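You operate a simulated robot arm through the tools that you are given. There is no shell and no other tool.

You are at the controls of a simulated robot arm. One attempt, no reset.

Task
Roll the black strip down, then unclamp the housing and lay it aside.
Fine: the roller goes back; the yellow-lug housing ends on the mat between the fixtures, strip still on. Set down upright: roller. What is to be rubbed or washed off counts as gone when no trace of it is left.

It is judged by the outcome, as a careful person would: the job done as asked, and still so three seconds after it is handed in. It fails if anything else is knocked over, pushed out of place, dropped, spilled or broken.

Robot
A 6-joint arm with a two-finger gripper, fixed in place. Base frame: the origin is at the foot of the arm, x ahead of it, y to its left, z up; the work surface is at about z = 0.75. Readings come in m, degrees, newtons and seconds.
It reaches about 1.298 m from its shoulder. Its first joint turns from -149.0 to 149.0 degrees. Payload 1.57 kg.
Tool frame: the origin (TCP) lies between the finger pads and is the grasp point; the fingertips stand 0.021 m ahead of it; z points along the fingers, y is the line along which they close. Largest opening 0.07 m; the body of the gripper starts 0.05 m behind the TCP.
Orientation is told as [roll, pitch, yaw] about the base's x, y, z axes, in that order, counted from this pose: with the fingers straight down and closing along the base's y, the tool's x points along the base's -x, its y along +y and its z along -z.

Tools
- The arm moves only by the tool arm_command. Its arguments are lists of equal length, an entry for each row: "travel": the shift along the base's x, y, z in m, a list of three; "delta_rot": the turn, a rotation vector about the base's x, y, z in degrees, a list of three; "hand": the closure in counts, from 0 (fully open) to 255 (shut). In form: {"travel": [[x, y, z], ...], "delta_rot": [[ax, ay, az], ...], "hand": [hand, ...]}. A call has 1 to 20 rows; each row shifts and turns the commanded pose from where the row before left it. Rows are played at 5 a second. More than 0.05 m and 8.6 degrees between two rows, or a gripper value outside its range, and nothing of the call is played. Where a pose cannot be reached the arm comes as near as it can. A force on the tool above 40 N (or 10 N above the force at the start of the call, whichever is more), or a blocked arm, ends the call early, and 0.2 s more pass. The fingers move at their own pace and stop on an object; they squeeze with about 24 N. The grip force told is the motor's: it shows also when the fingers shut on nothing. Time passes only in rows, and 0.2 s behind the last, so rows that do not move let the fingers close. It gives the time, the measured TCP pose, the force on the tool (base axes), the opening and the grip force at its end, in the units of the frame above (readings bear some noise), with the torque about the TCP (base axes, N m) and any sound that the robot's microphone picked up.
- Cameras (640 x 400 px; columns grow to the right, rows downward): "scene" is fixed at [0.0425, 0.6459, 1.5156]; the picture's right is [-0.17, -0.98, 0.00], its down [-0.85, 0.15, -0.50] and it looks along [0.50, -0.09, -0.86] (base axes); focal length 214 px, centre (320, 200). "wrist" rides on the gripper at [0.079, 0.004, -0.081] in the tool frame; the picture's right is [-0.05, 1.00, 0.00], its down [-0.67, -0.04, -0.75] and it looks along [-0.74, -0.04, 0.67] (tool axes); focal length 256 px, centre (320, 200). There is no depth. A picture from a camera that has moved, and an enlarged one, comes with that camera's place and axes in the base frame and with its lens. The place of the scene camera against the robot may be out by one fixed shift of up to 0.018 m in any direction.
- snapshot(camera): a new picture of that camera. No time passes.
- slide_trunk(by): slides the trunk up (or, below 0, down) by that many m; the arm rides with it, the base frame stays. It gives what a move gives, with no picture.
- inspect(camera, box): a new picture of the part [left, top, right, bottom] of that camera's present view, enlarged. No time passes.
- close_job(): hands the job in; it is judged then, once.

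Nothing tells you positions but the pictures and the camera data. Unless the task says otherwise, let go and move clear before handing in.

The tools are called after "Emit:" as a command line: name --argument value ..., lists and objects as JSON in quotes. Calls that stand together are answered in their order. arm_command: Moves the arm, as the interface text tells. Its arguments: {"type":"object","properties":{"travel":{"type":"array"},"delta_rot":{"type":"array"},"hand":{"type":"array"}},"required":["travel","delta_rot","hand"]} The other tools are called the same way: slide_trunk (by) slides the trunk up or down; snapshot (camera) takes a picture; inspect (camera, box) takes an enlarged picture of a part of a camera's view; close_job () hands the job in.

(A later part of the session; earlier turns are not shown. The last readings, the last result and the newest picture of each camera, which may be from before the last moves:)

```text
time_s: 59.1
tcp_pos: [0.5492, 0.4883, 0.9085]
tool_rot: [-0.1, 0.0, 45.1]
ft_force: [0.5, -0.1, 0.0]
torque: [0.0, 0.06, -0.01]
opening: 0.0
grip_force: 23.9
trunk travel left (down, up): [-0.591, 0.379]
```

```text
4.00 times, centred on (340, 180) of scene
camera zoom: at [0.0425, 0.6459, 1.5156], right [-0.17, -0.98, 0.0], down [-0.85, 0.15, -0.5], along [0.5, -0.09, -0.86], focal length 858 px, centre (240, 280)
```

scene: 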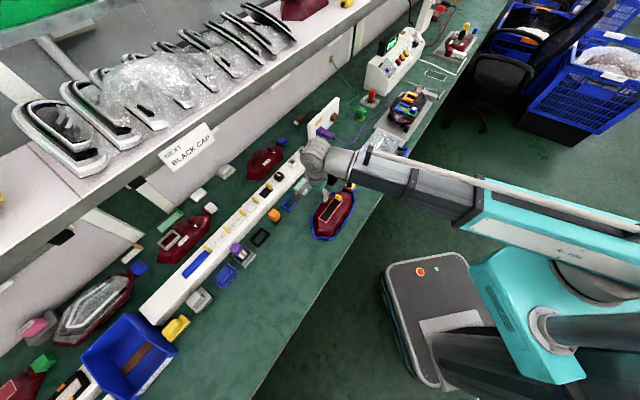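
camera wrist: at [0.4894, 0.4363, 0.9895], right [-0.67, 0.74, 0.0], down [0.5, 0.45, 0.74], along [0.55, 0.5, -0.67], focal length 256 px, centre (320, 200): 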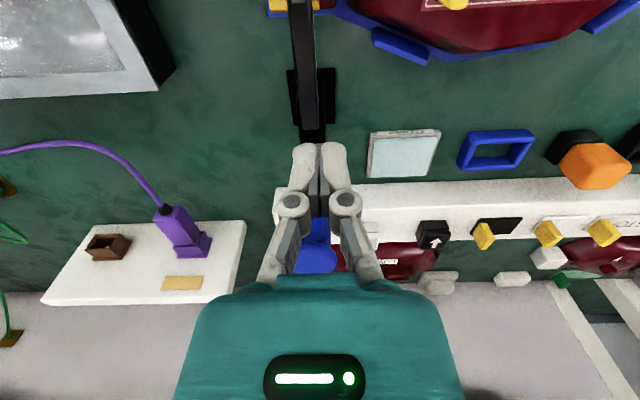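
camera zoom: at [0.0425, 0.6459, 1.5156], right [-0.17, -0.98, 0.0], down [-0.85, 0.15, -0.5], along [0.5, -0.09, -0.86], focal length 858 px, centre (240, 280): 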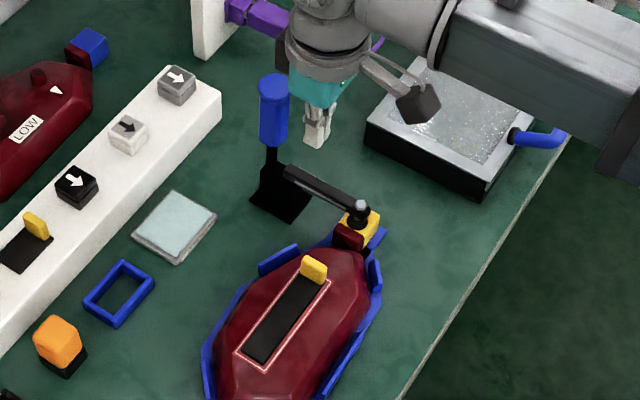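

The closed fingers are lined up in front of the handle. I'll lower slightly and start pushing it backward in small steps.

Emit:
slide_trunk --by -0.022

Emit:
arm_command --travel '[[0.005, 0.005, 0], [0.005, 0.005, 0], [0.005, 0.005, 0], [0.005, 0.005, 0], [0, 0, 0]]' --delta_rot '[[0, 0, 0], [0, 0, 0], [0, 0, 0], [0, 0, 0], [0, 0, 0]]' --hand '[255, 255, 255, 255, 255]'

Emit:
snapshot --camera "wrist"

```text
time_s: 59.7
tcp_pos: [0.5473, 0.49, 0.8871]
tool_rot: [-0.1, 0.0, 45.0]
ft_force: [-1.4, -0.1, 0.1]
torque: [0.03, 0.0, 0.0]
opening: 0.0001
grip_force: 24.1
trunk travel left (down, up): [-0.569, 0.401]
```

```text
time_s: 60.9
tcp_pos: [0.5665, 0.509, 0.8876]
tool_rot: [0.0, 0.1, 45.1]
ft_force: [0.2, -0.2, -0.6]
torque: [0.0, 0.01, -0.03]
opening: 0.0
grip_force: 23.9
trunk travel left (down, up): [-0.569, 0.401]
```

```text
taken
camera wrist: at [0.5079, 0.4567, 0.9674], right [-0.67, 0.74, 0.0], down [0.5, 0.45, 0.74], along [0.55, 0.5, -0.67], focal length 256 px, centre (320, 200)
```

wrist: 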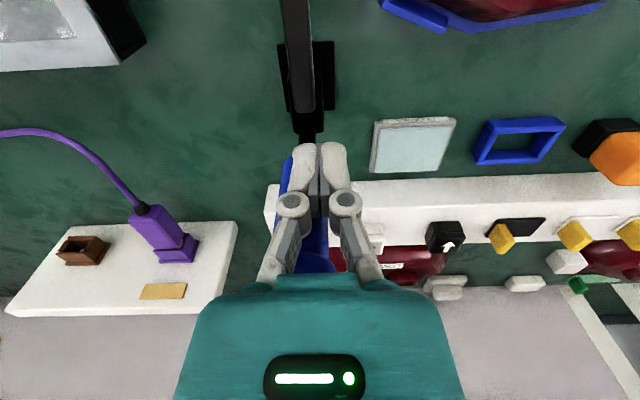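

Emit:
arm_command --travel '[[0.0045, 0.0025, 0], [0.0035, 0.0035, 0], [0.0035, 0.0035, 0], [0.0035, 0.0035, 0], [0, 0, 0]]' --delta_rot '[[0, 0, 0], [0, 0, 0], [0, 0, 0], [0, 0, 0], [0, 0, 0]]' --hand '[255, 255, 255, 255, 255]'

Emit:
inspect --camera "scene" --box '[290, 130, 390, 230]'

Emit:
snapshot --camera "wrist"

```text
time_s: 62.1
tcp_pos: [0.5841, 0.5213, 0.8883]
tool_rot: [0.0, 0.0, 45.1]
ft_force: [-1.1, 0.2, 1.8]
torque: [0.01, 0.02, -0.01]
opening: 0.006
grip_force: 28.3
trunk travel left (down, up): [-0.569, 0.401]
```

```text
4.00 times, centred on (340, 180) of scene
camera zoom: at [0.0425, 0.6459, 1.5156], right [-0.17, -0.98, 0.0], down [-0.85, 0.15, -0.5], along [0.5, -0.09, -0.86], focal length 858 px, centre (240, 280)
```

zoom: 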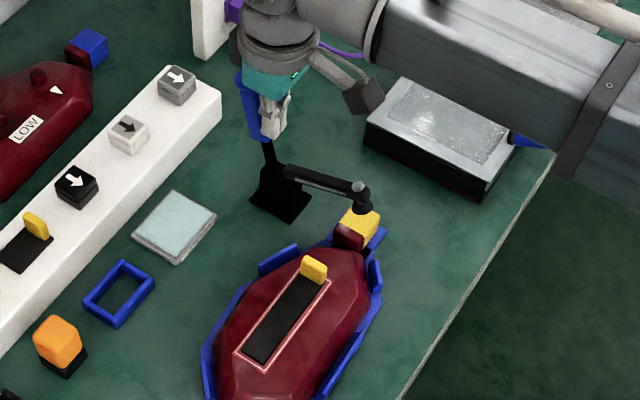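

```text
taken
camera wrist: at [0.5242, 0.4697, 0.9676], right [-0.67, 0.74, 0.0], down [0.5, 0.45, 0.75], along [0.55, 0.5, -0.67], focal length 256 px, centre (320, 200)
```

wrist: 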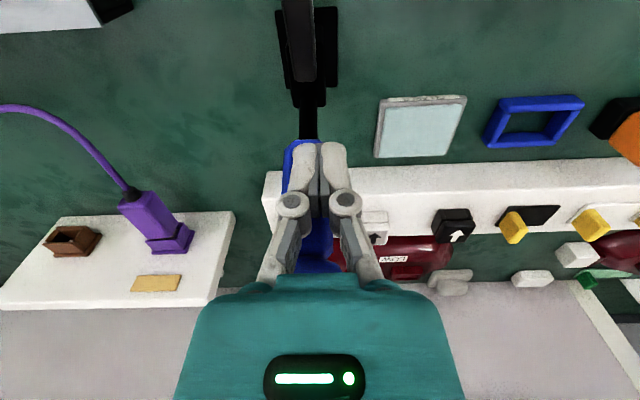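

The handle is leaning back and the clamp arm is starting to lift with little force. I'll keep pushing.

Emit:
arm_command --travel '[[0.005, 0.002, 0], [0.0045, 0.0025, 0], [0.004, 0.004, 0], [0.004, 0.004, 0], [0.004, 0.004, 0], [0, 0, 0]]' --delta_rot '[[0, 0, 0], [0, 0, 0], [0, 0, 0], [0, 0, 0], [0, 0, 0], [0, 0, 0]]' --hand '[255, 255, 255, 255, 255, 255]'

Emit:
inspect --camera "scene" --box '[290, 130, 390, 230]'

Emit:
snapshot --camera "wrist"

```text
time_s: 63.5
tcp_pos: [0.6046, 0.5386, 0.8866]
tool_rot: [0.0, -0.1, 45.0]
ft_force: [-0.6, 0.0, 0.3]
torque: [0.0, 0.03, 0.01]
opening: 0.0
grip_force: 29.0
trunk travel left (down, up): [-0.569, 0.401]
```

```text
4.00 times, centred on (340, 180) of scene
camera zoom: at [0.0425, 0.6459, 1.5156], right [-0.17, -0.98, 0.0], down [-0.85, 0.15, -0.5], along [0.5, -0.09, -0.86], focal length 858 px, centre (240, 280)
```

zoom: 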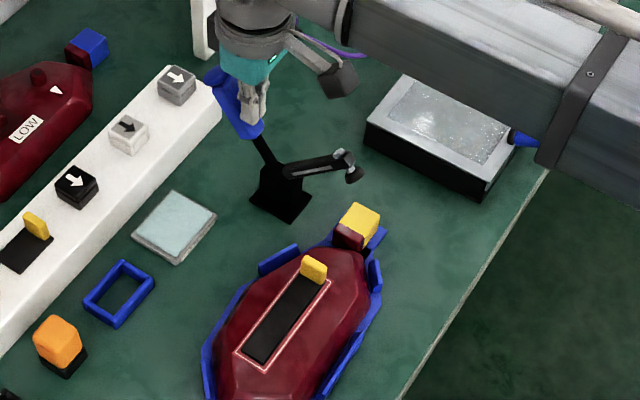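

```text
taken
camera wrist: at [0.5457, 0.4859, 0.9674], right [-0.67, 0.74, 0.0], down [0.5, 0.45, 0.75], along [0.55, 0.5, -0.67], focal length 256 px, centre (320, 200)
```

wrist: 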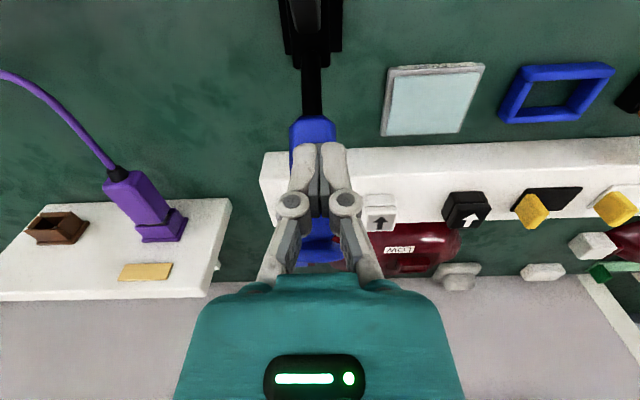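

Emit:
arm_command --travel '[[0.004, 0.004, 0], [0.004, 0.004, 0], [0.004, 0.004, 0], [0.004, 0.004, 0], [0.004, 0.004, 0], [0.004, 0.004, 0], [0, 0, 0]]' --delta_rot '[[0, 0, 0], [0, 0, 0], [0, 0, 0], [0, 0, 0], [0, 0, 0], [0, 0, 0], [0, 0, 0]]' --hand '[255, 255, 255, 255, 255, 255, 255]'

Emit:
inspect --camera "scene" --box '[290, 130, 390, 230]'

Emit:
snapshot --camera "wrist"

```text
time_s: 65.1
tcp_pos: [0.6292, 0.5631, 0.8863]
tool_rot: [0.0, 0.1, 45.1]
ft_force: [-0.7, -1.1, 1.2]
torque: [-0.01, -0.01, 0.03]
opening: 0.0
grip_force: 28.8
trunk travel left (down, up): [-0.569, 0.401]
```

```text
4.00 times, centred on (340, 180) of scene
camera zoom: at [0.0425, 0.6459, 1.5156], right [-0.17, -0.98, 0.0], down [-0.85, 0.15, -0.5], along [0.5, -0.09, -0.86], focal length 858 px, centre (240, 280)
```

zoom: 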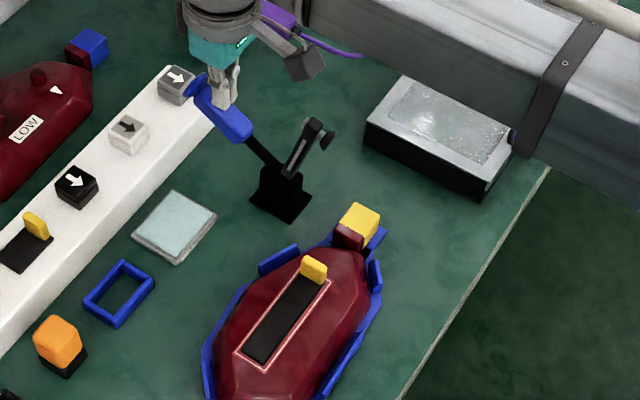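

```text
taken
camera wrist: at [0.5694, 0.5106, 0.9674], right [-0.67, 0.74, 0.0], down [0.5, 0.45, 0.74], along [0.55, 0.5, -0.67], focal length 256 px, centre (320, 200)
```

wrist: 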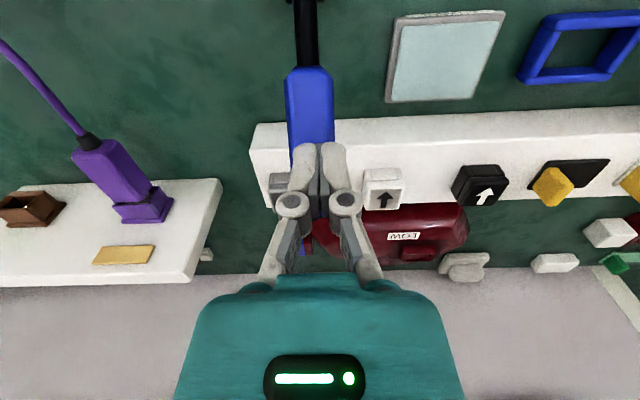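

The arm is well raised now. I'll back the fingers away to check the clamp stays open.

Emit:
arm_command --travel '[[-0.007, -0.007, 0], [-0.007, -0.007, 0], [-0.007, -0.007, 0], [0, 0, 0], [0, 0, 0]]' --delta_rot '[[0, 0, 0], [0, 0, 0], [0, 0, 0], [0, 0, 0], [0, 0, 0]]' --hand '[255, 255, 255, 255, 255]'

Emit:
inspect --camera "scene" --box '[290, 130, 390, 230]'

Emit:
snapshot --camera "wrist"

```text
time_s: 66.3
tcp_pos: [0.6071, 0.5424, 0.887]
tool_rot: [0.0, -0.1, 45.1]
ft_force: [-0.3, -0.4, 0.2]
torque: [-0.02, 0.0, -0.02]
opening: 0.0
grip_force: 28.8
trunk travel left (down, up): [-0.569, 0.401]
```

```text
4.00 times, centred on (340, 180) of scene
camera zoom: at [0.0425, 0.6459, 1.5156], right [-0.17, -0.98, 0.0], down [-0.85, 0.15, -0.5], along [0.5, -0.09, -0.86], focal length 858 px, centre (240, 280)
```

zoom: 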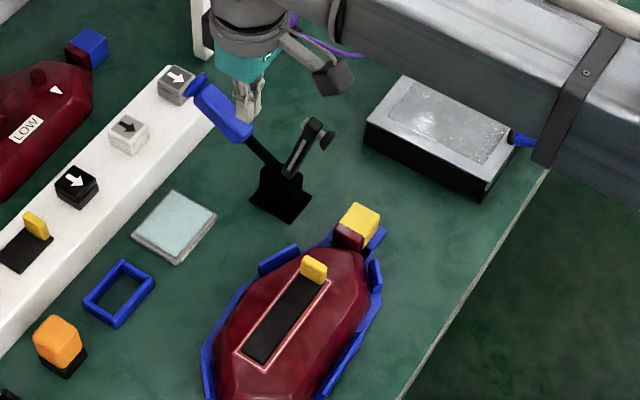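

```text
taken
camera wrist: at [0.5488, 0.4902, 0.9674], right [-0.67, 0.74, 0.0], down [0.5, 0.45, 0.74], along [0.55, 0.5, -0.67], focal length 256 px, centre (320, 200)
```

wrist: 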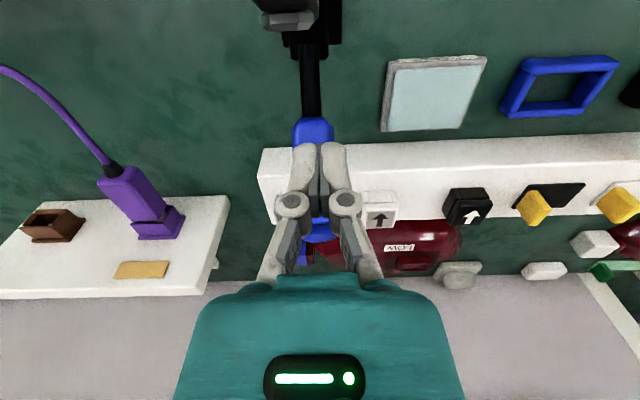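

The clamp holds open by itself. I'll rise clear of it, back out, and study the yellow lug and housing for a grasp.

Emit:
slide_trunk --by 0.085

Emit:
arm_command --travel '[[-0.03, -0.03, 0], [-0.03, -0.03, 0], [-0.03, -0.03, 0], [-0.03, -0.03, 0], [-0.03, -0.03, 0], [0, 0, 0]]' --delta_rot '[[0, 0, 0], [0, 0, 0], [0, 0, 0], [0, 0, 0], [0, 0, 0], [0, 0, 0]]' --hand '[255, 255, 255, 0, 0, 0]'

Emit:
snapshot --camera "wrist"

Emit:
inspect --camera "wrist" --box '[240, 60, 440, 185]'

```text
time_s: 67.5
tcp_pos: [0.6086, 0.5423, 0.9721]
tool_rot: [0.1, 0.0, 45.1]
ft_force: [0.4, -0.1, -0.5]
torque: [-0.02, 0.0, -0.02]
opening: 0.0002
grip_force: 28.6
trunk travel left (down, up): [-0.654, 0.316]
```

```text
time_s: 69.0
tcp_pos: [0.4579, 0.3904, 0.9716]
tool_rot: [0.0, 0.0, 45.0]
ft_force: [-0.4, -0.7, 0.6]
torque: [-0.02, -0.02, 0.02]
opening: 0.0698
grip_force: 0.0
trunk travel left (down, up): [-0.654, 0.316]
```

```text
taken
camera wrist: at [0.3988, 0.3384, 1.0526], right [-0.67, 0.74, 0.0], down [0.5, 0.45, 0.75], along [0.55, 0.5, -0.67], focal length 256 px, centre (320, 200)
```

wrist: 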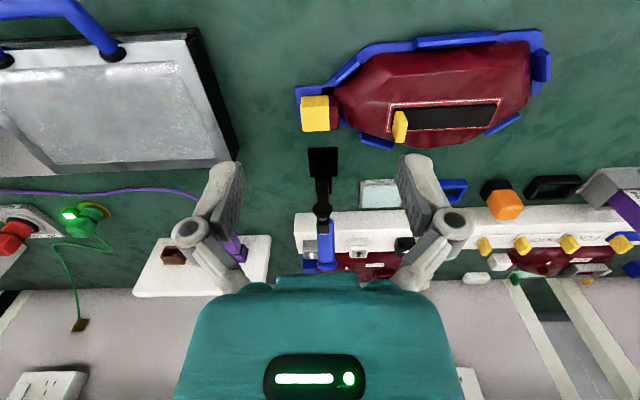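

```text
3.20 times, centred on (340, 122) of wrist
camera zoom: at [0.3988, 0.3384, 1.0526], right [-0.67, 0.74, 0.0], down [0.5, 0.45, 0.75], along [0.55, 0.5, -0.67], focal length 819 px, centre (256, 448)
```

zoom: 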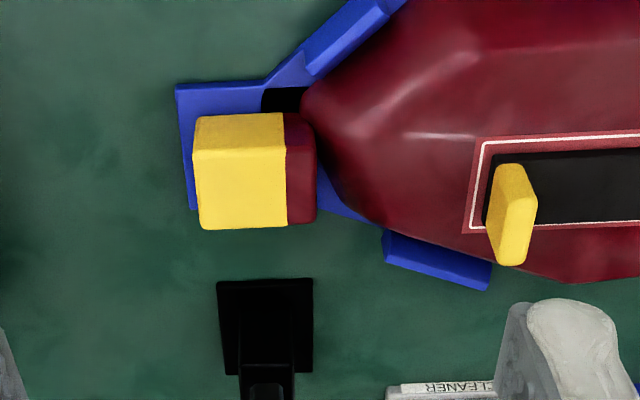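

The lug is a yellow block about 3 cm wide with a dark red neck, and it looks like the only graspable part. I'll look closer at the lug and what surrounds it.

Emit:
inspect --camera "wrist" --box '[285, 75, 365, 145]'

Emit:
inspect --camera "scene" --box '[310, 165, 370, 215]'

Emit:
inspect --camera "wrist" --box '[310, 20, 560, 170]'

```text
5.71 times, centred on (325, 110) of wrist
camera zoom: at [0.3988, 0.3384, 1.0526], right [-0.67, 0.74, 0.0], down [0.5, 0.45, 0.75], along [0.55, 0.5, -0.67], focal length 1463 px, centre (291, 714)
```

zoom: 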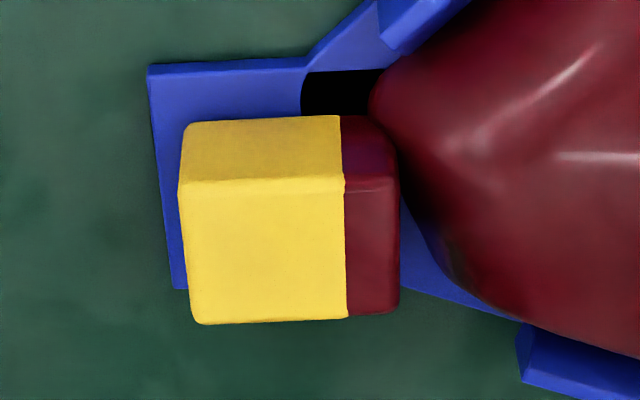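

```text
8.00 times, centred on (340, 190) of scene
camera zoom: at [0.0425, 0.6459, 1.5156], right [-0.17, -0.98, 0.0], down [-0.85, 0.15, -0.5], along [0.5, -0.09, -0.86], focal length 1716 px, centre (160, 280)
```

zoom: 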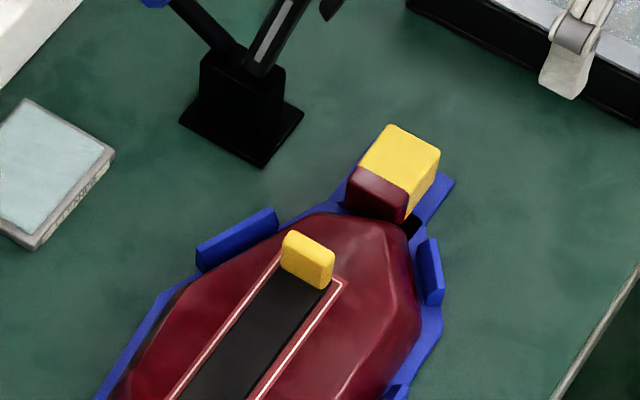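

```text
2.56 times, centred on (435, 95) of wrist
camera zoom: at [0.3988, 0.3384, 1.0526], right [-0.67, 0.74, 0.0], down [0.5, 0.45, 0.75], along [0.55, 0.5, -0.67], focal length 655 px, centre (26, 469)
```

zoom: 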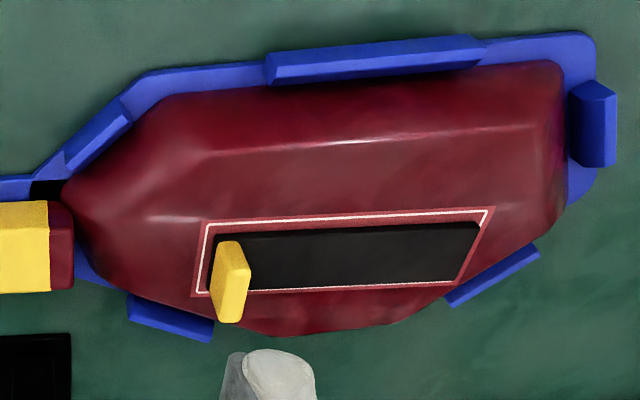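

The raised clamp arm would still be in the way of a gripper over the lug, so I'll open the clamp further by pressing down on the leaned-back handle. First I turn the tool a quarter turn with fingers closed, then go above the handle.

Emit:
arm_command --travel '[[0, 0, 0], [0, 0, 0], [0, 0, 0], [0, 0, 0], [0, 0, 0], [0, 0, 0], [0, 0, 0], [0, 0, 0], [0, 0, 0], [0, 0, 0], [0, 0, 0], [0.034, 0.034, 0], [0.034, 0.034, 0], [0.034, 0.034, 0], [0.034, 0.034, 0], [0.034, 0.034, 0], [0, 0, 0]]' --delta_rot '[[0, 0, 8.18], [0, 0, 8.18], [0, 0, 8.18], [0, 0, 8.18], [0, 0, 8.18], [0, 0, 8.18], [0, 0, 8.18], [0, 0, 8.18], [0, 0, 8.18], [0, 0, 8.18], [0, 0, 8.2], [0, 0, 0], [0, 0, 0], [0, 0, 0], [0, 0, 0], [0, 0, 0], [0, 0, 0]]' --hand '[255, 255, 255, 255, 255, 255, 255, 255, 255, 255, 255, 255, 255, 255, 255, 255, 255]'

Emit:
snapshot --camera "wrist"

Emit:
snapshot --camera "scene"

```text
time_s: 72.5
tcp_pos: [0.6287, 0.5648, 0.9726]
tool_rot: [0.0, 0.0, 135.0]
ft_force: [-0.1, 1.6, -0.4]
torque: [0.03, 0.02, -0.01]
opening: 0.0001
grip_force: 24.2
trunk travel left (down, up): [-0.654, 0.316]
```

```text
taken
camera wrist: at [0.6812, 0.5064, 1.0523], right [-0.74, -0.67, 0.0], down [-0.45, 0.5, 0.74], along [-0.5, 0.55, -0.67], focal length 256 px, centre (320, 200)
```

wrist: 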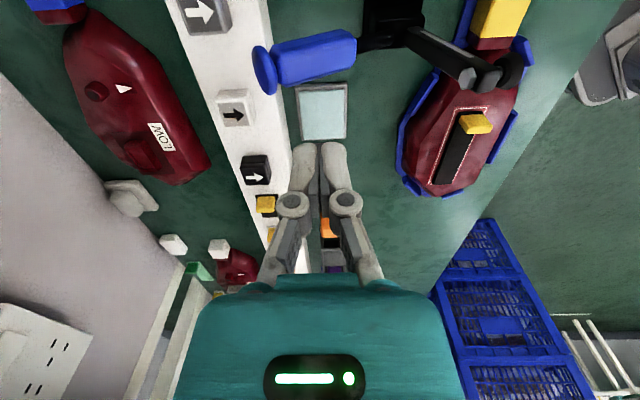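

```text
taken
```

scene: 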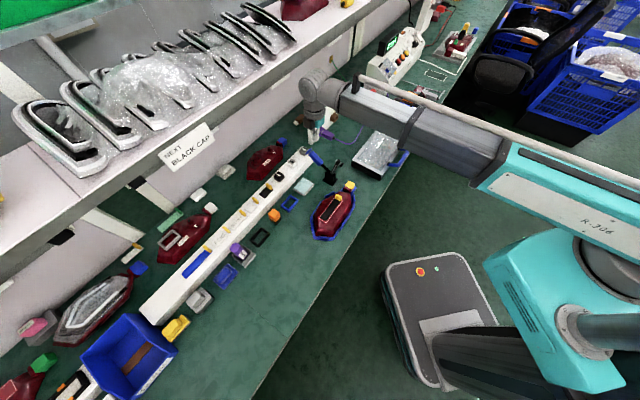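

The handle lies just below the closed fingers, between two caps on the bar. I'll centre over it and lower to press it down a bit further.

Emit:
arm_command --travel '[[0.0025, -0.0035, 0], [0, 0, 0]]' --delta_rot '[[0, 0, 0], [0, 0, 0]]' --hand '[255, 255]'

Emit:
slide_trunk --by -0.085

Emit:
snapshot --camera "wrist"

Emit:
inspect --camera "scene" --box '[280, 110, 390, 210]'

```text
time_s: 73.2
tcp_pos: [0.6296, 0.5607, 0.9717]
tool_rot: [0.0, 0.1, 135.1]
ft_force: [-0.6, 0.0, 0.3]
torque: [0.02, -0.02, -0.03]
opening: 0.0001
grip_force: 24.0
trunk travel left (down, up): [-0.654, 0.316]
```

```text
time_s: 74.4
tcp_pos: [0.6297, 0.5607, 0.8876]
tool_rot: [0.0, -0.1, 135.2]
ft_force: [-0.2, 0.7, -1.0]
torque: [0.01, 0.03, -0.01]
opening: 0.0
grip_force: 24.5
trunk travel left (down, up): [-0.569, 0.401]
```

```text
taken
camera wrist: at [0.6833, 0.5023, 0.9675], right [-0.74, -0.67, 0.0], down [-0.45, 0.5, 0.74], along [-0.5, 0.55, -0.67], focal length 256 px, centre (320, 200)
```

wrist: 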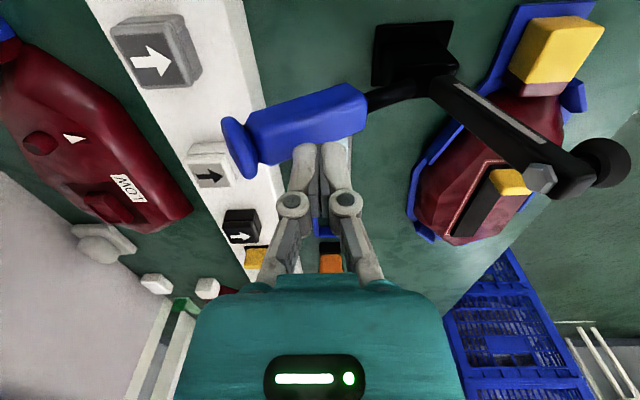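

```text
4.00 times, centred on (335, 160) of scene
camera zoom: at [0.0425, 0.6459, 1.5156], right [-0.17, -0.98, 0.0], down [-0.85, 0.15, -0.5], along [0.5, -0.09, -0.86], focal length 858 px, centre (260, 360)
```

zoom: 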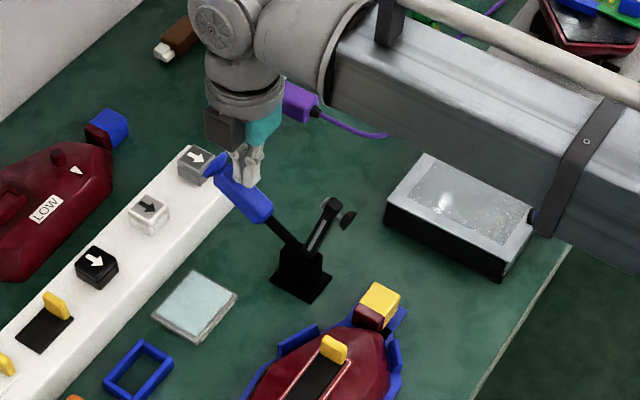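

Emit:
slide_trunk --by -0.014

Emit:
slide_trunk --by -0.008

Emit:
inspect --camera "scene" --box '[280, 110, 390, 210]'

```text
time_s: 75.0
tcp_pos: [0.6288, 0.5588, 0.8755]
tool_rot: [-0.1, 0.0, 135.2]
ft_force: [-1.3, -3.2, 27.7]
torque: [0.13, -0.12, -0.04]
opening: 0.0
grip_force: 23.8
trunk travel left (down, up): [-0.555, 0.415]
```

```text
time_s: 75.3
tcp_pos: [0.6269, 0.5584, 0.8752]
tool_rot: [-0.2, -0.1, 135.0]
ft_force: [-2.2, -2.7, 34.0]
torque: [0.19, -0.18, -0.01]
opening: 0.0
grip_force: 24.2
trunk travel left (down, up): [-0.554, 0.416]
stopped: the force on the tool passed its limit at 49 N (the readings are from after the stop); the commanded pose is now the measured one
```

```text
4.00 times, centred on (335, 160) of scene
camera zoom: at [0.0425, 0.6459, 1.5156], right [-0.17, -0.98, 0.0], down [-0.85, 0.15, -0.5], along [0.5, -0.09, -0.86], focal length 858 px, centre (260, 360)
```

zoom: 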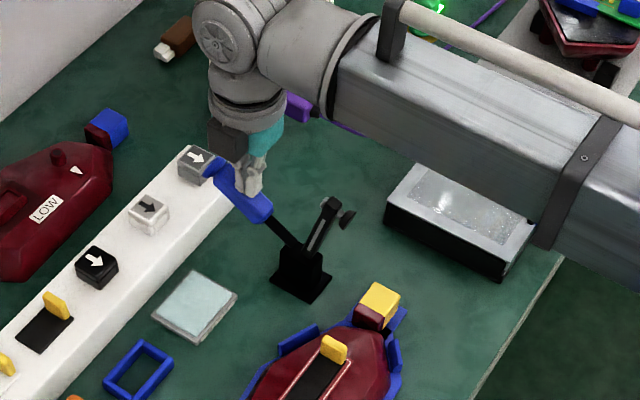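

The handle is against its open stop, so the clamp is fully open. I'll lift off, back away and take a low side view of the lug and neck to plan a grasp that clears the raised clamp arm.

Emit:
slide_trunk --by 0.1

Emit:
arm_command --travel '[[-0.033, -0.033, 0], [-0.033, -0.033, 0], [-0.033, -0.033, 0], [-0.033, -0.033, 0], [-0.033, -0.033, 0], [-0.033, -0.033, 0], [0, 0, 0], [0, 0, 0], [0, 0, 0], [0, 0, 0], [0, 0, 0], [0, 0, 0], [0, 0, 0], [0, 0, 0], [0, 0, 0], [0, 0, 0], [0, 0, 0], [0, 0, 0]]' --delta_rot '[[0, 0, 0], [0, 0, 0], [0, 0, 0], [0, 0, 0], [0, 0, 0], [0, 0, 0], [0, 0, -8.18], [0, 0, -8.18], [0, 0, -8.18], [0, 0, -8.18], [0, 0, -8.18], [0, 0, -8.18], [0, 0, -8.18], [0, 0, -8.18], [0, 0, -8.18], [0, 0, -8.18], [0, 0, -8.2], [0, 0, 0]]' --hand '[255, 255, 255, 255, 255, 255, 255, 255, 255, 0, 0, 0, 0, 0, 0, 0, 0, 0]'

Emit:
snapshot --camera "wrist"

Emit:
inspect --camera "scene" --box '[280, 110, 390, 210]'

```text
time_s: 76.6
tcp_pos: [0.6299, 0.5601, 0.9723]
tool_rot: [0.0, 0.0, 135.1]
ft_force: [0.1, 0.2, -0.9]
torque: [0.0, -0.03, 0.01]
opening: 0.0
grip_force: 23.6
trunk travel left (down, up): [-0.654, 0.316]
```

```text
time_s: 80.4
tcp_pos: [0.4318, 0.3628, 0.9725]
tool_rot: [-0.1, -0.1, 45.0]
ft_force: [-0.4, 0.1, 0.2]
torque: [0.01, 0.0, 0.0]
opening: 0.0702
grip_force: 0.0
trunk travel left (down, up): [-0.654, 0.316]
```

```text
taken
camera wrist: at [0.373, 0.3108, 1.0527], right [-0.67, 0.74, 0.0], down [0.5, 0.45, 0.74], along [0.56, 0.5, -0.67], focal length 256 px, centre (320, 200)
```

wrist: 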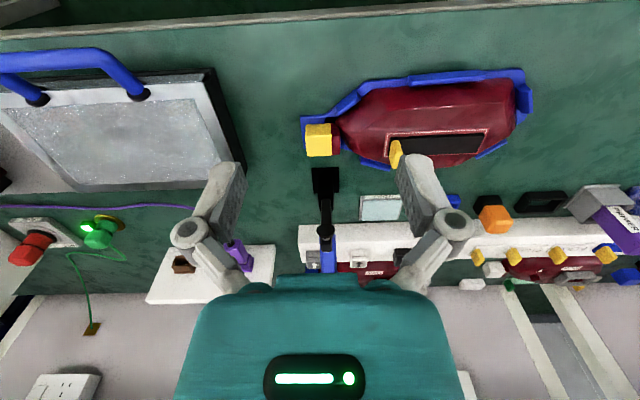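

```text
4.00 times, centred on (335, 160) of scene
camera zoom: at [0.0425, 0.6459, 1.5156], right [-0.17, -0.98, 0.0], down [-0.85, 0.15, -0.5], along [0.5, -0.09, -0.86], focal length 858 px, centre (260, 360)
```

zoom: 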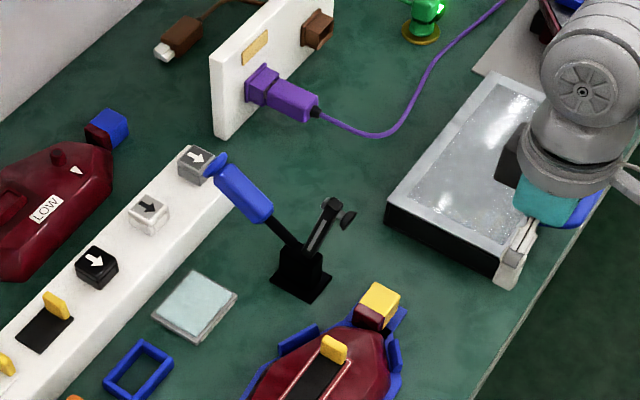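

Emit:
arm_command --travel '[[0, 0, 0], [0, 0, 0], [0, 0, 0], [0, 0, 0]]' --delta_rot '[[4.71, -4.71, 0], [4.71, -4.71, 0], [4.71, -4.71, 0], [0, 0, 0]]' --hand '[0, 0, 0, 0]'

Emit:
slide_trunk --by -0.13

Emit:
snapshot --camera "wrist"

Emit:
inspect --camera "wrist" --box '[240, 100, 400, 200]'

```text
time_s: 81.4
tcp_pos: [0.4499, 0.3802, 0.9836]
tool_rot: [-0.1, -20.0, 45.1]
ft_force: [-0.4, -0.6, 1.2]
torque: [0.04, 0.0, 0.01]
opening: 0.07
grip_force: 0.1
out of reach, approached as far as the arm can: row 2, 3
trunk travel left (down, up): [-0.654, 0.316]
```

```text
time_s: 83.0
tcp_pos: [0.4504, 0.38, 0.8531]
tool_rot: [0.0, -19.8, 45.2]
ft_force: [0.0, -0.2, 0.2]
torque: [-0.01, 0.01, 0.0]
opening: 0.07
grip_force: 0.1
trunk travel left (down, up): [-0.524, 0.446]
```

```text
taken
camera wrist: at [0.3746, 0.311, 0.902], right [-0.67, 0.74, 0.02], down [0.29, 0.24, 0.93], along [0.68, 0.63, -0.38], focal length 256 px, centre (320, 200)
```

wrist: 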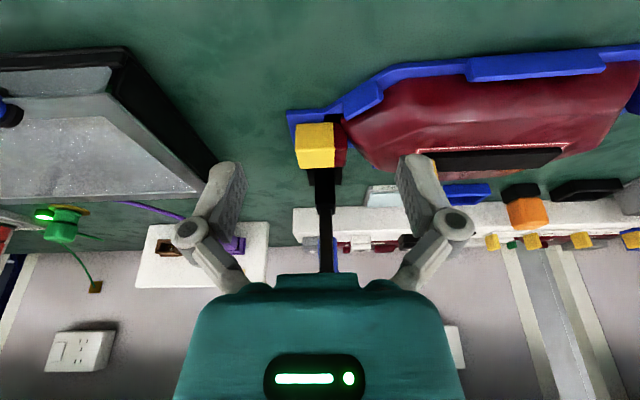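

```text
4.00 times, centred on (320, 150) of wrist
camera zoom: at [0.3746, 0.311, 0.902], right [-0.67, 0.74, 0.02], down [0.29, 0.24, 0.93], along [0.68, 0.63, -0.38], focal length 1024 px, centre (320, 400)
```

zoom: 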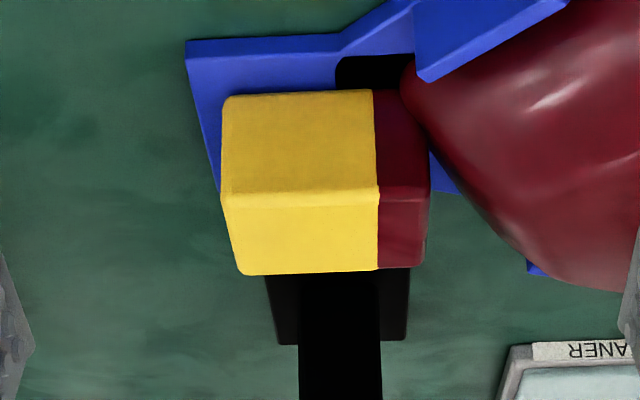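

The neck and lug form a block about 4.1 cm long with the body sloping away from it. Before committing I'll raise, level the tool and check the gripper's own shape against the raised clamp arm.

Emit:
slide_trunk --by 0.12

Emit:
arm_command --travel '[[0, 0, 0], [0, 0, 0], [0, 0, 0], [0, 0, 0]]' --delta_rot '[[-4.71, 4.71, 0], [-4.71, 4.71, 0], [-4.71, 4.71, 0], [0, 0, 0]]' --hand '[83, 83, 83, 83]'

Emit:
inspect --camera "scene" --box '[360, 110, 460, 200]'

Emit:
snapshot --camera "scene"

```text
time_s: 84.5
tcp_pos: [0.4494, 0.3801, 0.9736]
tool_rot: [0.0, -19.8, 45.1]
ft_force: [-0.2, -0.5, -0.1]
torque: [-0.01, -0.02, 0.02]
opening: 0.0701
grip_force: 0.1
trunk travel left (down, up): [-0.644, 0.326]
```

```text
time_s: 85.5
tcp_pos: [0.4494, 0.3791, 0.963]
tool_rot: [-0.1, 0.2, 45.1]
ft_force: [0.0, -0.4, 0.5]
torque: [0.0, 0.0, -0.02]
opening: 0.0476
grip_force: 0.2
out of reach, approached as far as the arm can: row 1, 2
trunk travel left (down, up): [-0.644, 0.326]
```

```text
4.44 times, centred on (410, 155) of scene
camera zoom: at [0.0425, 0.6459, 1.5156], right [-0.17, -0.98, 0.0], down [-0.85, 0.15, -0.5], along [0.5, -0.09, -0.86], focal length 953 px, centre (-80, 400)
```

zoom: 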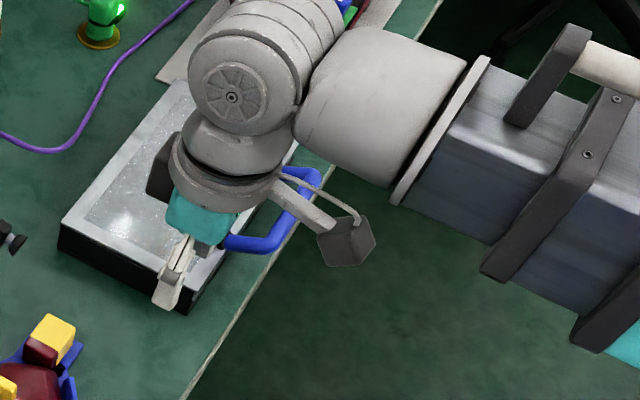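

```text
taken
```

scene: 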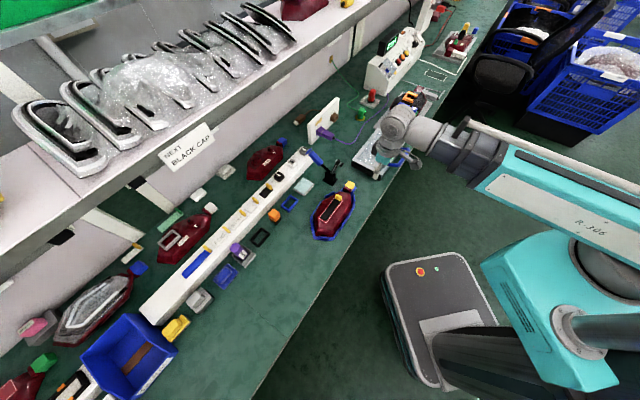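

Emit:
inspect --camera "scene" --box '[375, 120, 435, 180]'

Emit:
inspect --camera "wrist" --box '[160, 150, 480, 400]'

```text
6.67 times, centred on (405, 150) of scene
camera zoom: at [0.0425, 0.6459, 1.5156], right [-0.17, -0.98, 0.0], down [-0.85, 0.15, -0.5], along [0.5, -0.09, -0.86], focal length 1430 px, centre (-247, 533)
```

zoom: 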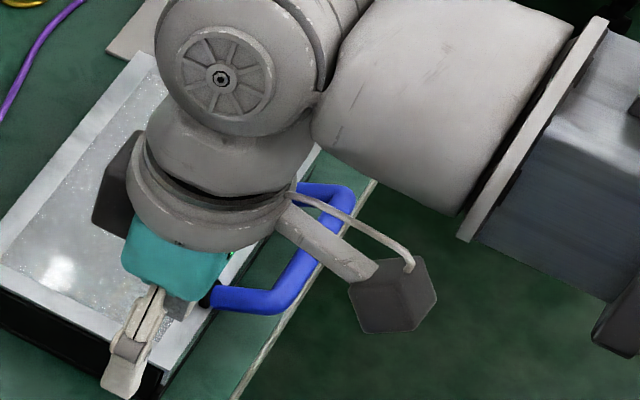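

```text
1.60 times, centred on (320, 275) of wrist
camera zoom: at [0.3909, 0.3271, 1.043], right [-0.67, 0.74, 0.0], down [0.5, 0.45, 0.74], along [0.55, 0.5, -0.67], focal length 410 px, centre (320, 80)
```

zoom: 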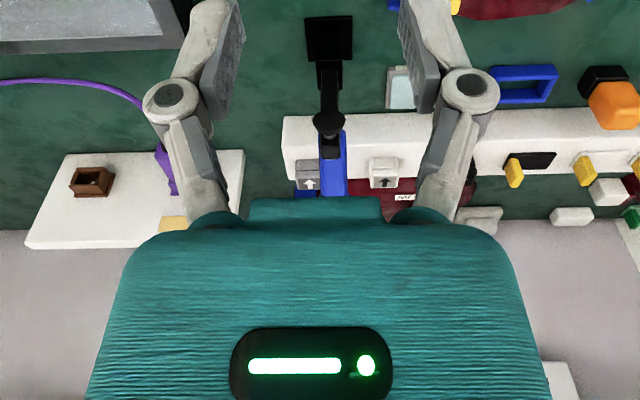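

A black box on the back of the gripper would hit the raised plunger if I went straight down, so I'll lean the gripper about 25° toward the robot; the fingers still close along the lug-and-neck block. First the tilt, then position over the lug.

Emit:
arm_command --travel '[[0, 0, 0], [0, 0, 0], [0, 0, 0], [0, 0, 0], [0, 0, 0]]' --delta_rot '[[4.42, -4.42, 0], [4.42, -4.42, 0], [4.42, -4.42, 0], [4.42, -4.42, 0], [0, 0, 0]]' --hand '[75, 75, 75, 75, 75]'

```text
time_s: 86.7
tcp_pos: [0.4614, 0.3901, 0.9801]
tool_rot: [-0.1, -24.8, 45.1]
ft_force: [0.6, 0.0, 0.0]
torque: [-0.02, -0.05, -0.01]
opening: 0.0495
grip_force: 0.0
out of reach, approached as far as the arm can: row 2, 3, 4
trunk travel left (down, up): [-0.644, 0.326]
```

Emit:
arm_command --travel '[[0.021, 0.0216, 0], [0.021, 0.0216, 0], [0, 0, 0]]' --delta_rot '[[0, 0, 0], [0, 0, 0], [0, 0, 0]]' --hand '[75, 75, 75]'

Emit:
slide_trunk --by -0.1

Emit:
snapshot --camera "wrist"

Emit:
inspect --camera "scene" --box '[310, 140, 390, 220]'

```text
time_s: 87.5
tcp_pos: [0.5014, 0.433, 0.9798]
tool_rot: [-0.1, -24.9, 45.2]
ft_force: [0.0, 0.1, 0.8]
torque: [0.0, 0.04, 0.05]
opening: 0.0493
grip_force: 0.1
trunk travel left (down, up): [-0.644, 0.326]
```

```text
time_s: 88.8
tcp_pos: [0.5016, 0.4315, 0.8792]
tool_rot: [-0.1, -24.9, 45.1]
ft_force: [-0.1, 0.2, 0.1]
torque: [-0.01, -0.01, 0.01]
opening: 0.0493
grip_force: 0.0
trunk travel left (down, up): [-0.544, 0.426]
```

```text
taken
camera wrist: at [0.4244, 0.361, 0.9191], right [-0.67, 0.74, 0.02], down [0.23, 0.18, 0.96], along [0.7, 0.65, -0.29], focal length 256 px, centre (320, 200)
```

wrist: 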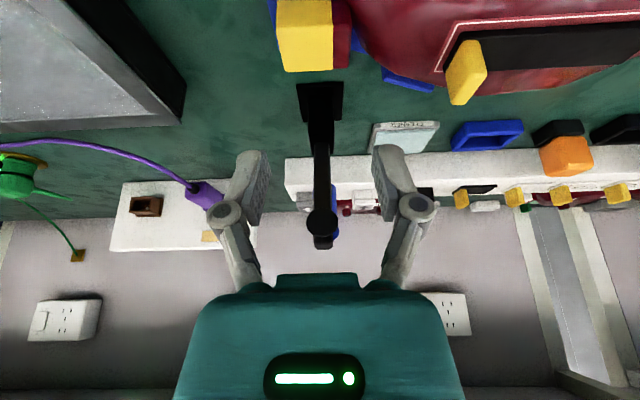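

```text
5.00 times, centred on (350, 180) of scene
camera zoom: at [0.0425, 0.6459, 1.5156], right [-0.17, -0.98, 0.0], down [-0.85, 0.15, -0.5], along [0.5, -0.09, -0.86], focal length 1072 px, centre (170, 300)
```

zoom: 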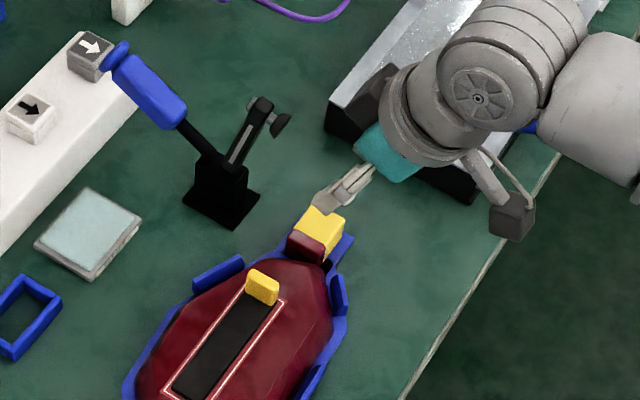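

The leaned gripper clears the clamp. I'll lower to just above the lug and check alignment again.

Emit:
slide_trunk --by -0.06

Emit:
snapshot --camera "wrist"

Emit:
inspect --camera "scene" --box '[320, 150, 390, 220]'

```text
time_s: 89.8
tcp_pos: [0.5025, 0.4335, 0.8196]
tool_rot: [-0.1, -25.0, 45.1]
ft_force: [-1.4, 0.2, -0.9]
torque: [0.01, 0.01, -0.02]
opening: 0.0495
grip_force: 0.1
trunk travel left (down, up): [-0.484, 0.486]
```

```text
taken
camera wrist: at [0.4244, 0.361, 0.859], right [-0.67, 0.74, 0.02], down [0.23, 0.18, 0.96], along [0.7, 0.65, -0.29], focal length 256 px, centre (320, 200)
```

wrist: 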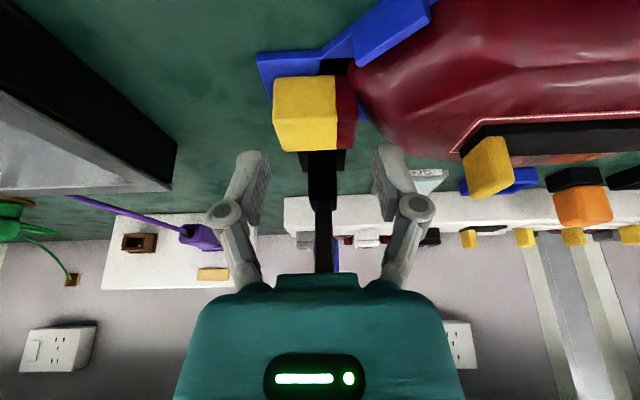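

```text
5.71 times, centred on (355, 185) of scene
camera zoom: at [0.0425, 0.6459, 1.5156], right [-0.17, -0.98, 0.0], down [-0.85, 0.15, -0.5], along [0.5, -0.09, -0.86], focal length 1226 px, centre (120, 286)
```

zoom: 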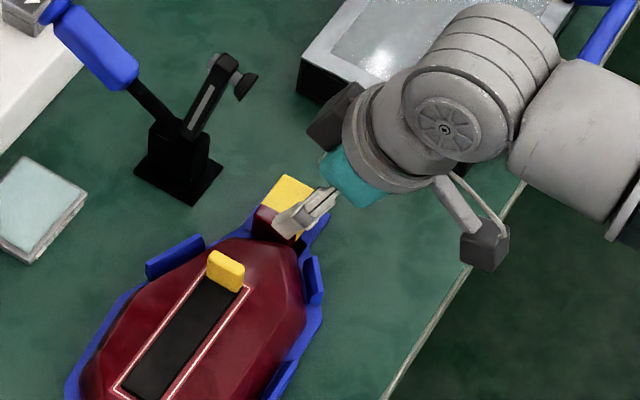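

Emit:
slide_trunk --by -0.012

Emit:
slide_trunk --by -0.005

Emit:
snapshot --camera "wrist"

Emit:
inspect --camera "scene" --box '[320, 160, 370, 210]'

```text
time_s: 90.4
tcp_pos: [0.5024, 0.4314, 0.8076]
tool_rot: [-0.1, -24.8, 45.0]
ft_force: [0.1, -0.6, -0.9]
torque: [-0.02, -0.02, -0.03]
opening: 0.0492
grip_force: 0.1
trunk travel left (down, up): [-0.472, 0.498]
```

```text
time_s: 91.0
tcp_pos: [0.5029, 0.4318, 0.8018]
tool_rot: [-0.1, -24.9, 45.1]
ft_force: [0.0, -1.1, 0.6]
torque: [0.0, 0.02, 0.01]
opening: 0.0496
grip_force: 0.2
trunk travel left (down, up): [-0.467, 0.503]
```

```text
taken
camera wrist: at [0.4244, 0.3608, 0.8421], right [-0.67, 0.74, 0.02], down [0.23, 0.18, 0.96], along [0.7, 0.65, -0.29], focal length 256 px, centre (320, 200)
```

wrist: 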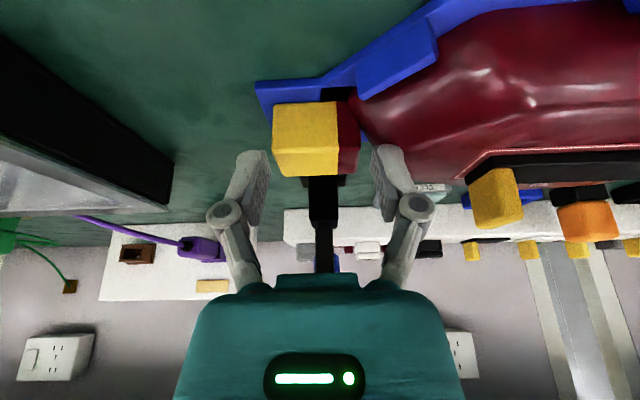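

```text
8.00 times, centred on (345, 185) of scene
camera zoom: at [0.0425, 0.6459, 1.5156], right [-0.17, -0.98, 0.0], down [-0.85, 0.15, -0.5], along [0.5, -0.09, -0.86], focal length 1716 px, centre (120, 320)
```

zoom: 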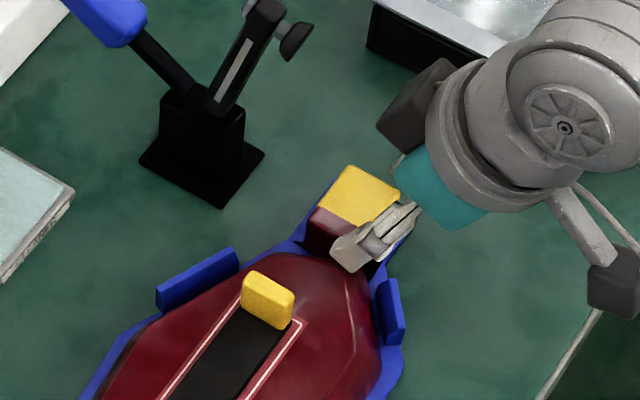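

Emit:
arm_command --travel '[[0.0035, 0.004, 0], [0, 0, 0]]' --delta_rot '[[0, 0, 0], [0, 0, 0]]' --hand '[75, 75]'

Emit:
slide_trunk --by -0.005

Emit:
slide_trunk --by -0.003

Emit:
inspect --camera "scene" --box '[320, 160, 370, 210]'

Emit:
snapshot --camera "wrist"

```text
time_s: 91.6
tcp_pos: [0.5065, 0.4367, 0.8021]
tool_rot: [-0.1, -24.8, 45.2]
ft_force: [-0.2, -1.3, 1.3]
torque: [0.01, 0.06, -0.02]
opening: 0.0497
grip_force: 0.0
trunk travel left (down, up): [-0.467, 0.503]
```

```text
time_s: 92.1
tcp_pos: [0.5063, 0.4372, 0.7976]
tool_rot: [-0.2, -24.9, 45.0]
ft_force: [-0.2, -0.7, 1.4]
torque: [0.02, 0.06, 0.02]
opening: 0.0508
grip_force: 0.0
trunk travel left (down, up): [-0.462, 0.508]
```

```text
time_s: 92.6
tcp_pos: [0.5069, 0.4365, 0.7945]
tool_rot: [0.0, -24.9, 44.9]
ft_force: [-0.3, 2.1, 6.1]
torque: [0.15, 0.11, -0.03]
opening: 0.0543
grip_force: 2.1
trunk travel left (down, up): [-0.459, 0.511]
```

```text
8.00 times, centred on (345, 185) of scene
camera zoom: at [0.0425, 0.6459, 1.5156], right [-0.17, -0.98, 0.0], down [-0.85, 0.15, -0.5], along [0.5, -0.09, -0.86], focal length 1716 px, centre (120, 320)
```

zoom: 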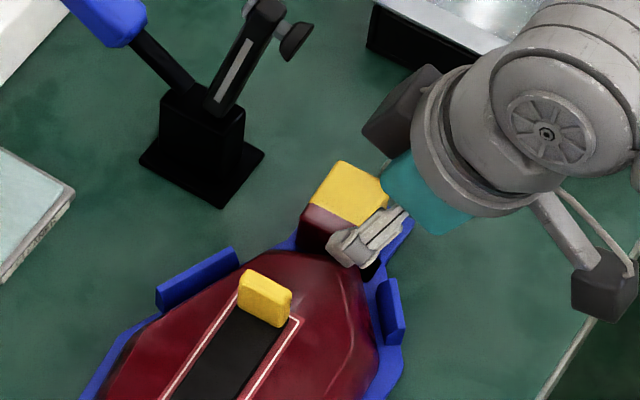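

```text
taken
camera wrist: at [0.4281, 0.3655, 0.8342], right [-0.67, 0.74, 0.02], down [0.23, 0.18, 0.96], along [0.7, 0.65, -0.29], focal length 256 px, centre (320, 200)
```

wrist: 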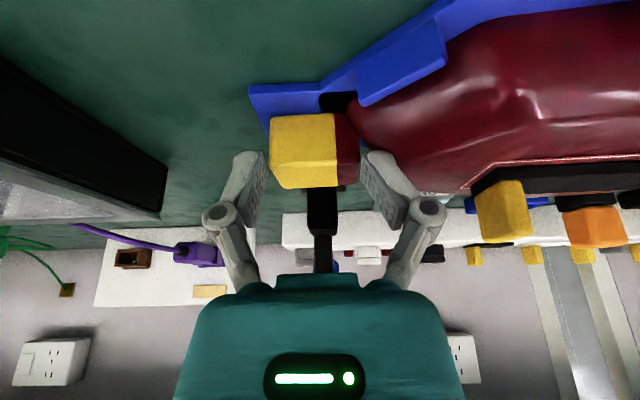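

The fingers straddle the lug-and-neck block with light contact on the body slope. I'll close on it now.

Emit:
arm_command --travel '[[0, 0, 0], [0, 0, 0], [0, 0, 0], [0, 0, 0], [0, 0, 0]]' --delta_rot '[[0, 0, 0], [0, 0, 0], [0, 0, 0], [0, 0, 0], [0, 0, 0]]' --hand '[110, 160, 255, 255, 255]'

Emit:
snapshot --camera "wrist"

Emit:
inspect --camera "scene" --box '[320, 160, 370, 210]'

```text
time_s: 93.8
tcp_pos: [0.5053, 0.4354, 0.7973]
tool_rot: [0.0, -25.1, 45.1]
ft_force: [4.3, -1.1, 35.5]
torque: [0.47, 0.14, 0.25]
opening: 0.0491
grip_force: 24.4
trunk travel left (down, up): [-0.459, 0.511]
```

```text
taken
camera wrist: at [0.4274, 0.3642, 0.8354], right [-0.67, 0.74, 0.02], down [0.23, 0.18, 0.96], along [0.7, 0.65, -0.29], focal length 256 px, centre (320, 200)
```

wrist: 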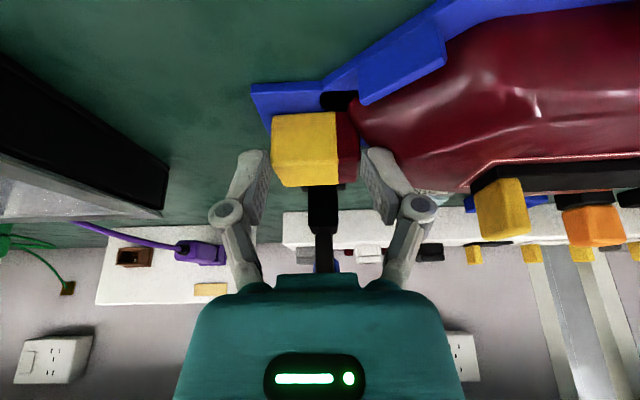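

```text
8.00 times, centred on (345, 185) of scene
camera zoom: at [0.0425, 0.6459, 1.5156], right [-0.17, -0.98, 0.0], down [-0.85, 0.15, -0.5], along [0.5, -0.09, -0.86], focal length 1716 px, centre (120, 320)
```

zoom: 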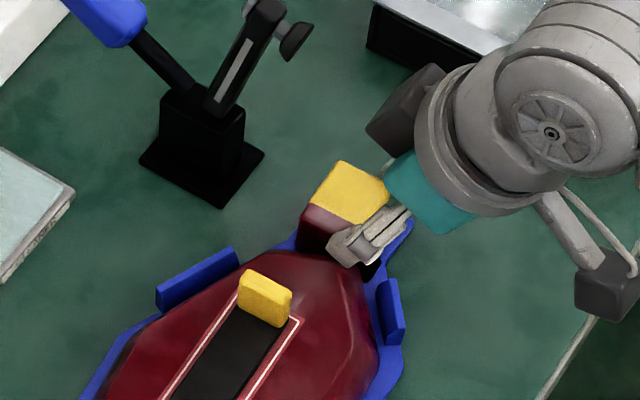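

The fingers wedged on the body slope rather than the neck face (35 N upward), so I'll open, rise a few millimetres and close again higher.

Emit:
arm_command --travel '[[0, 0, 0], [0, 0, 0], [0, 0, 0]]' --delta_rot '[[0, 0, 0], [0, 0, 0], [0, 0, 0]]' --hand '[75, 70, 70]'

Emit:
slide_trunk --by 0.008

Emit:
arm_command --travel '[[0, 0, 0], [0, 0, 0], [0, 0, 0], [0, 0, 0], [0, 0, 0]]' --delta_rot '[[0, 0, 0], [0, 0, 0], [0, 0, 0], [0, 0, 0], [0, 0, 0]]' --hand '[85, 95, 100, 100, 100]'

Emit:
snapshot --camera "wrist"

```text
time_s: 94.6
tcp_pos: [0.5073, 0.4366, 0.795]
tool_rot: [-0.1, -24.7, 45.1]
ft_force: [0.3, 0.4, 4.1]
torque: [0.06, 0.13, 0.02]
opening: 0.0543
grip_force: 1.1
trunk travel left (down, up): [-0.459, 0.511]
```

```text
time_s: 95.2
tcp_pos: [0.5054, 0.4371, 0.803]
tool_rot: [-0.1, -24.8, 45.1]
ft_force: [-0.4, -1.0, 2.3]
torque: [0.05, 0.05, 0.05]
opening: 0.0512
grip_force: 0.3
trunk travel left (down, up): [-0.467, 0.503]
```

```text
time_s: 96.4
tcp_pos: [0.5057, 0.4369, 0.803]
tool_rot: [-0.2, -24.8, 45.0]
ft_force: [0.7, -1.9, 2.0]
torque: [0.01, 0.0, 0.02]
opening: 0.0431
grip_force: 0.2
trunk travel left (down, up): [-0.467, 0.503]
```

```text
taken
camera wrist: at [0.4281, 0.3651, 0.8421], right [-0.67, 0.74, 0.02], down [0.23, 0.18, 0.96], along [0.7, 0.65, -0.29], focal length 256 px, centre (320, 200)
```

wrist: 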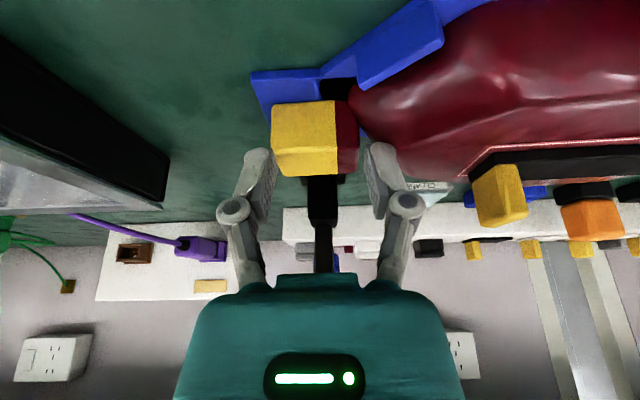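

With the fingers nearly closed at this height there's no wedging. I'll lower a little with this narrow opening, then close.

Emit:
slide_trunk --by -0.003

Emit:
slide_trunk --by -0.003

```text
time_s: 96.9
tcp_pos: [0.5062, 0.4355, 0.8013]
tool_rot: [-0.2, -24.9, 45.1]
ft_force: [1.1, -5.9, 14.5]
torque: [-0.1, -0.14, 0.04]
opening: 0.0424
grip_force: 0.0
trunk travel left (down, up): [-0.464, 0.506]
```

```text
time_s: 97.4
tcp_pos: [0.5061, 0.4353, 0.8002]
tool_rot: [-0.3, -25.4, 45.0]
ft_force: [-2.9, -7.0, 36.9]
torque: [-0.31, -0.65, -0.29]
opening: 0.0422
grip_force: 23.9
trunk travel left (down, up): [-0.461, 0.509]
stopped: the force on the tool passed its limit at 47 N (the readings are from after the stop); the commanded pose is now the measured one
```

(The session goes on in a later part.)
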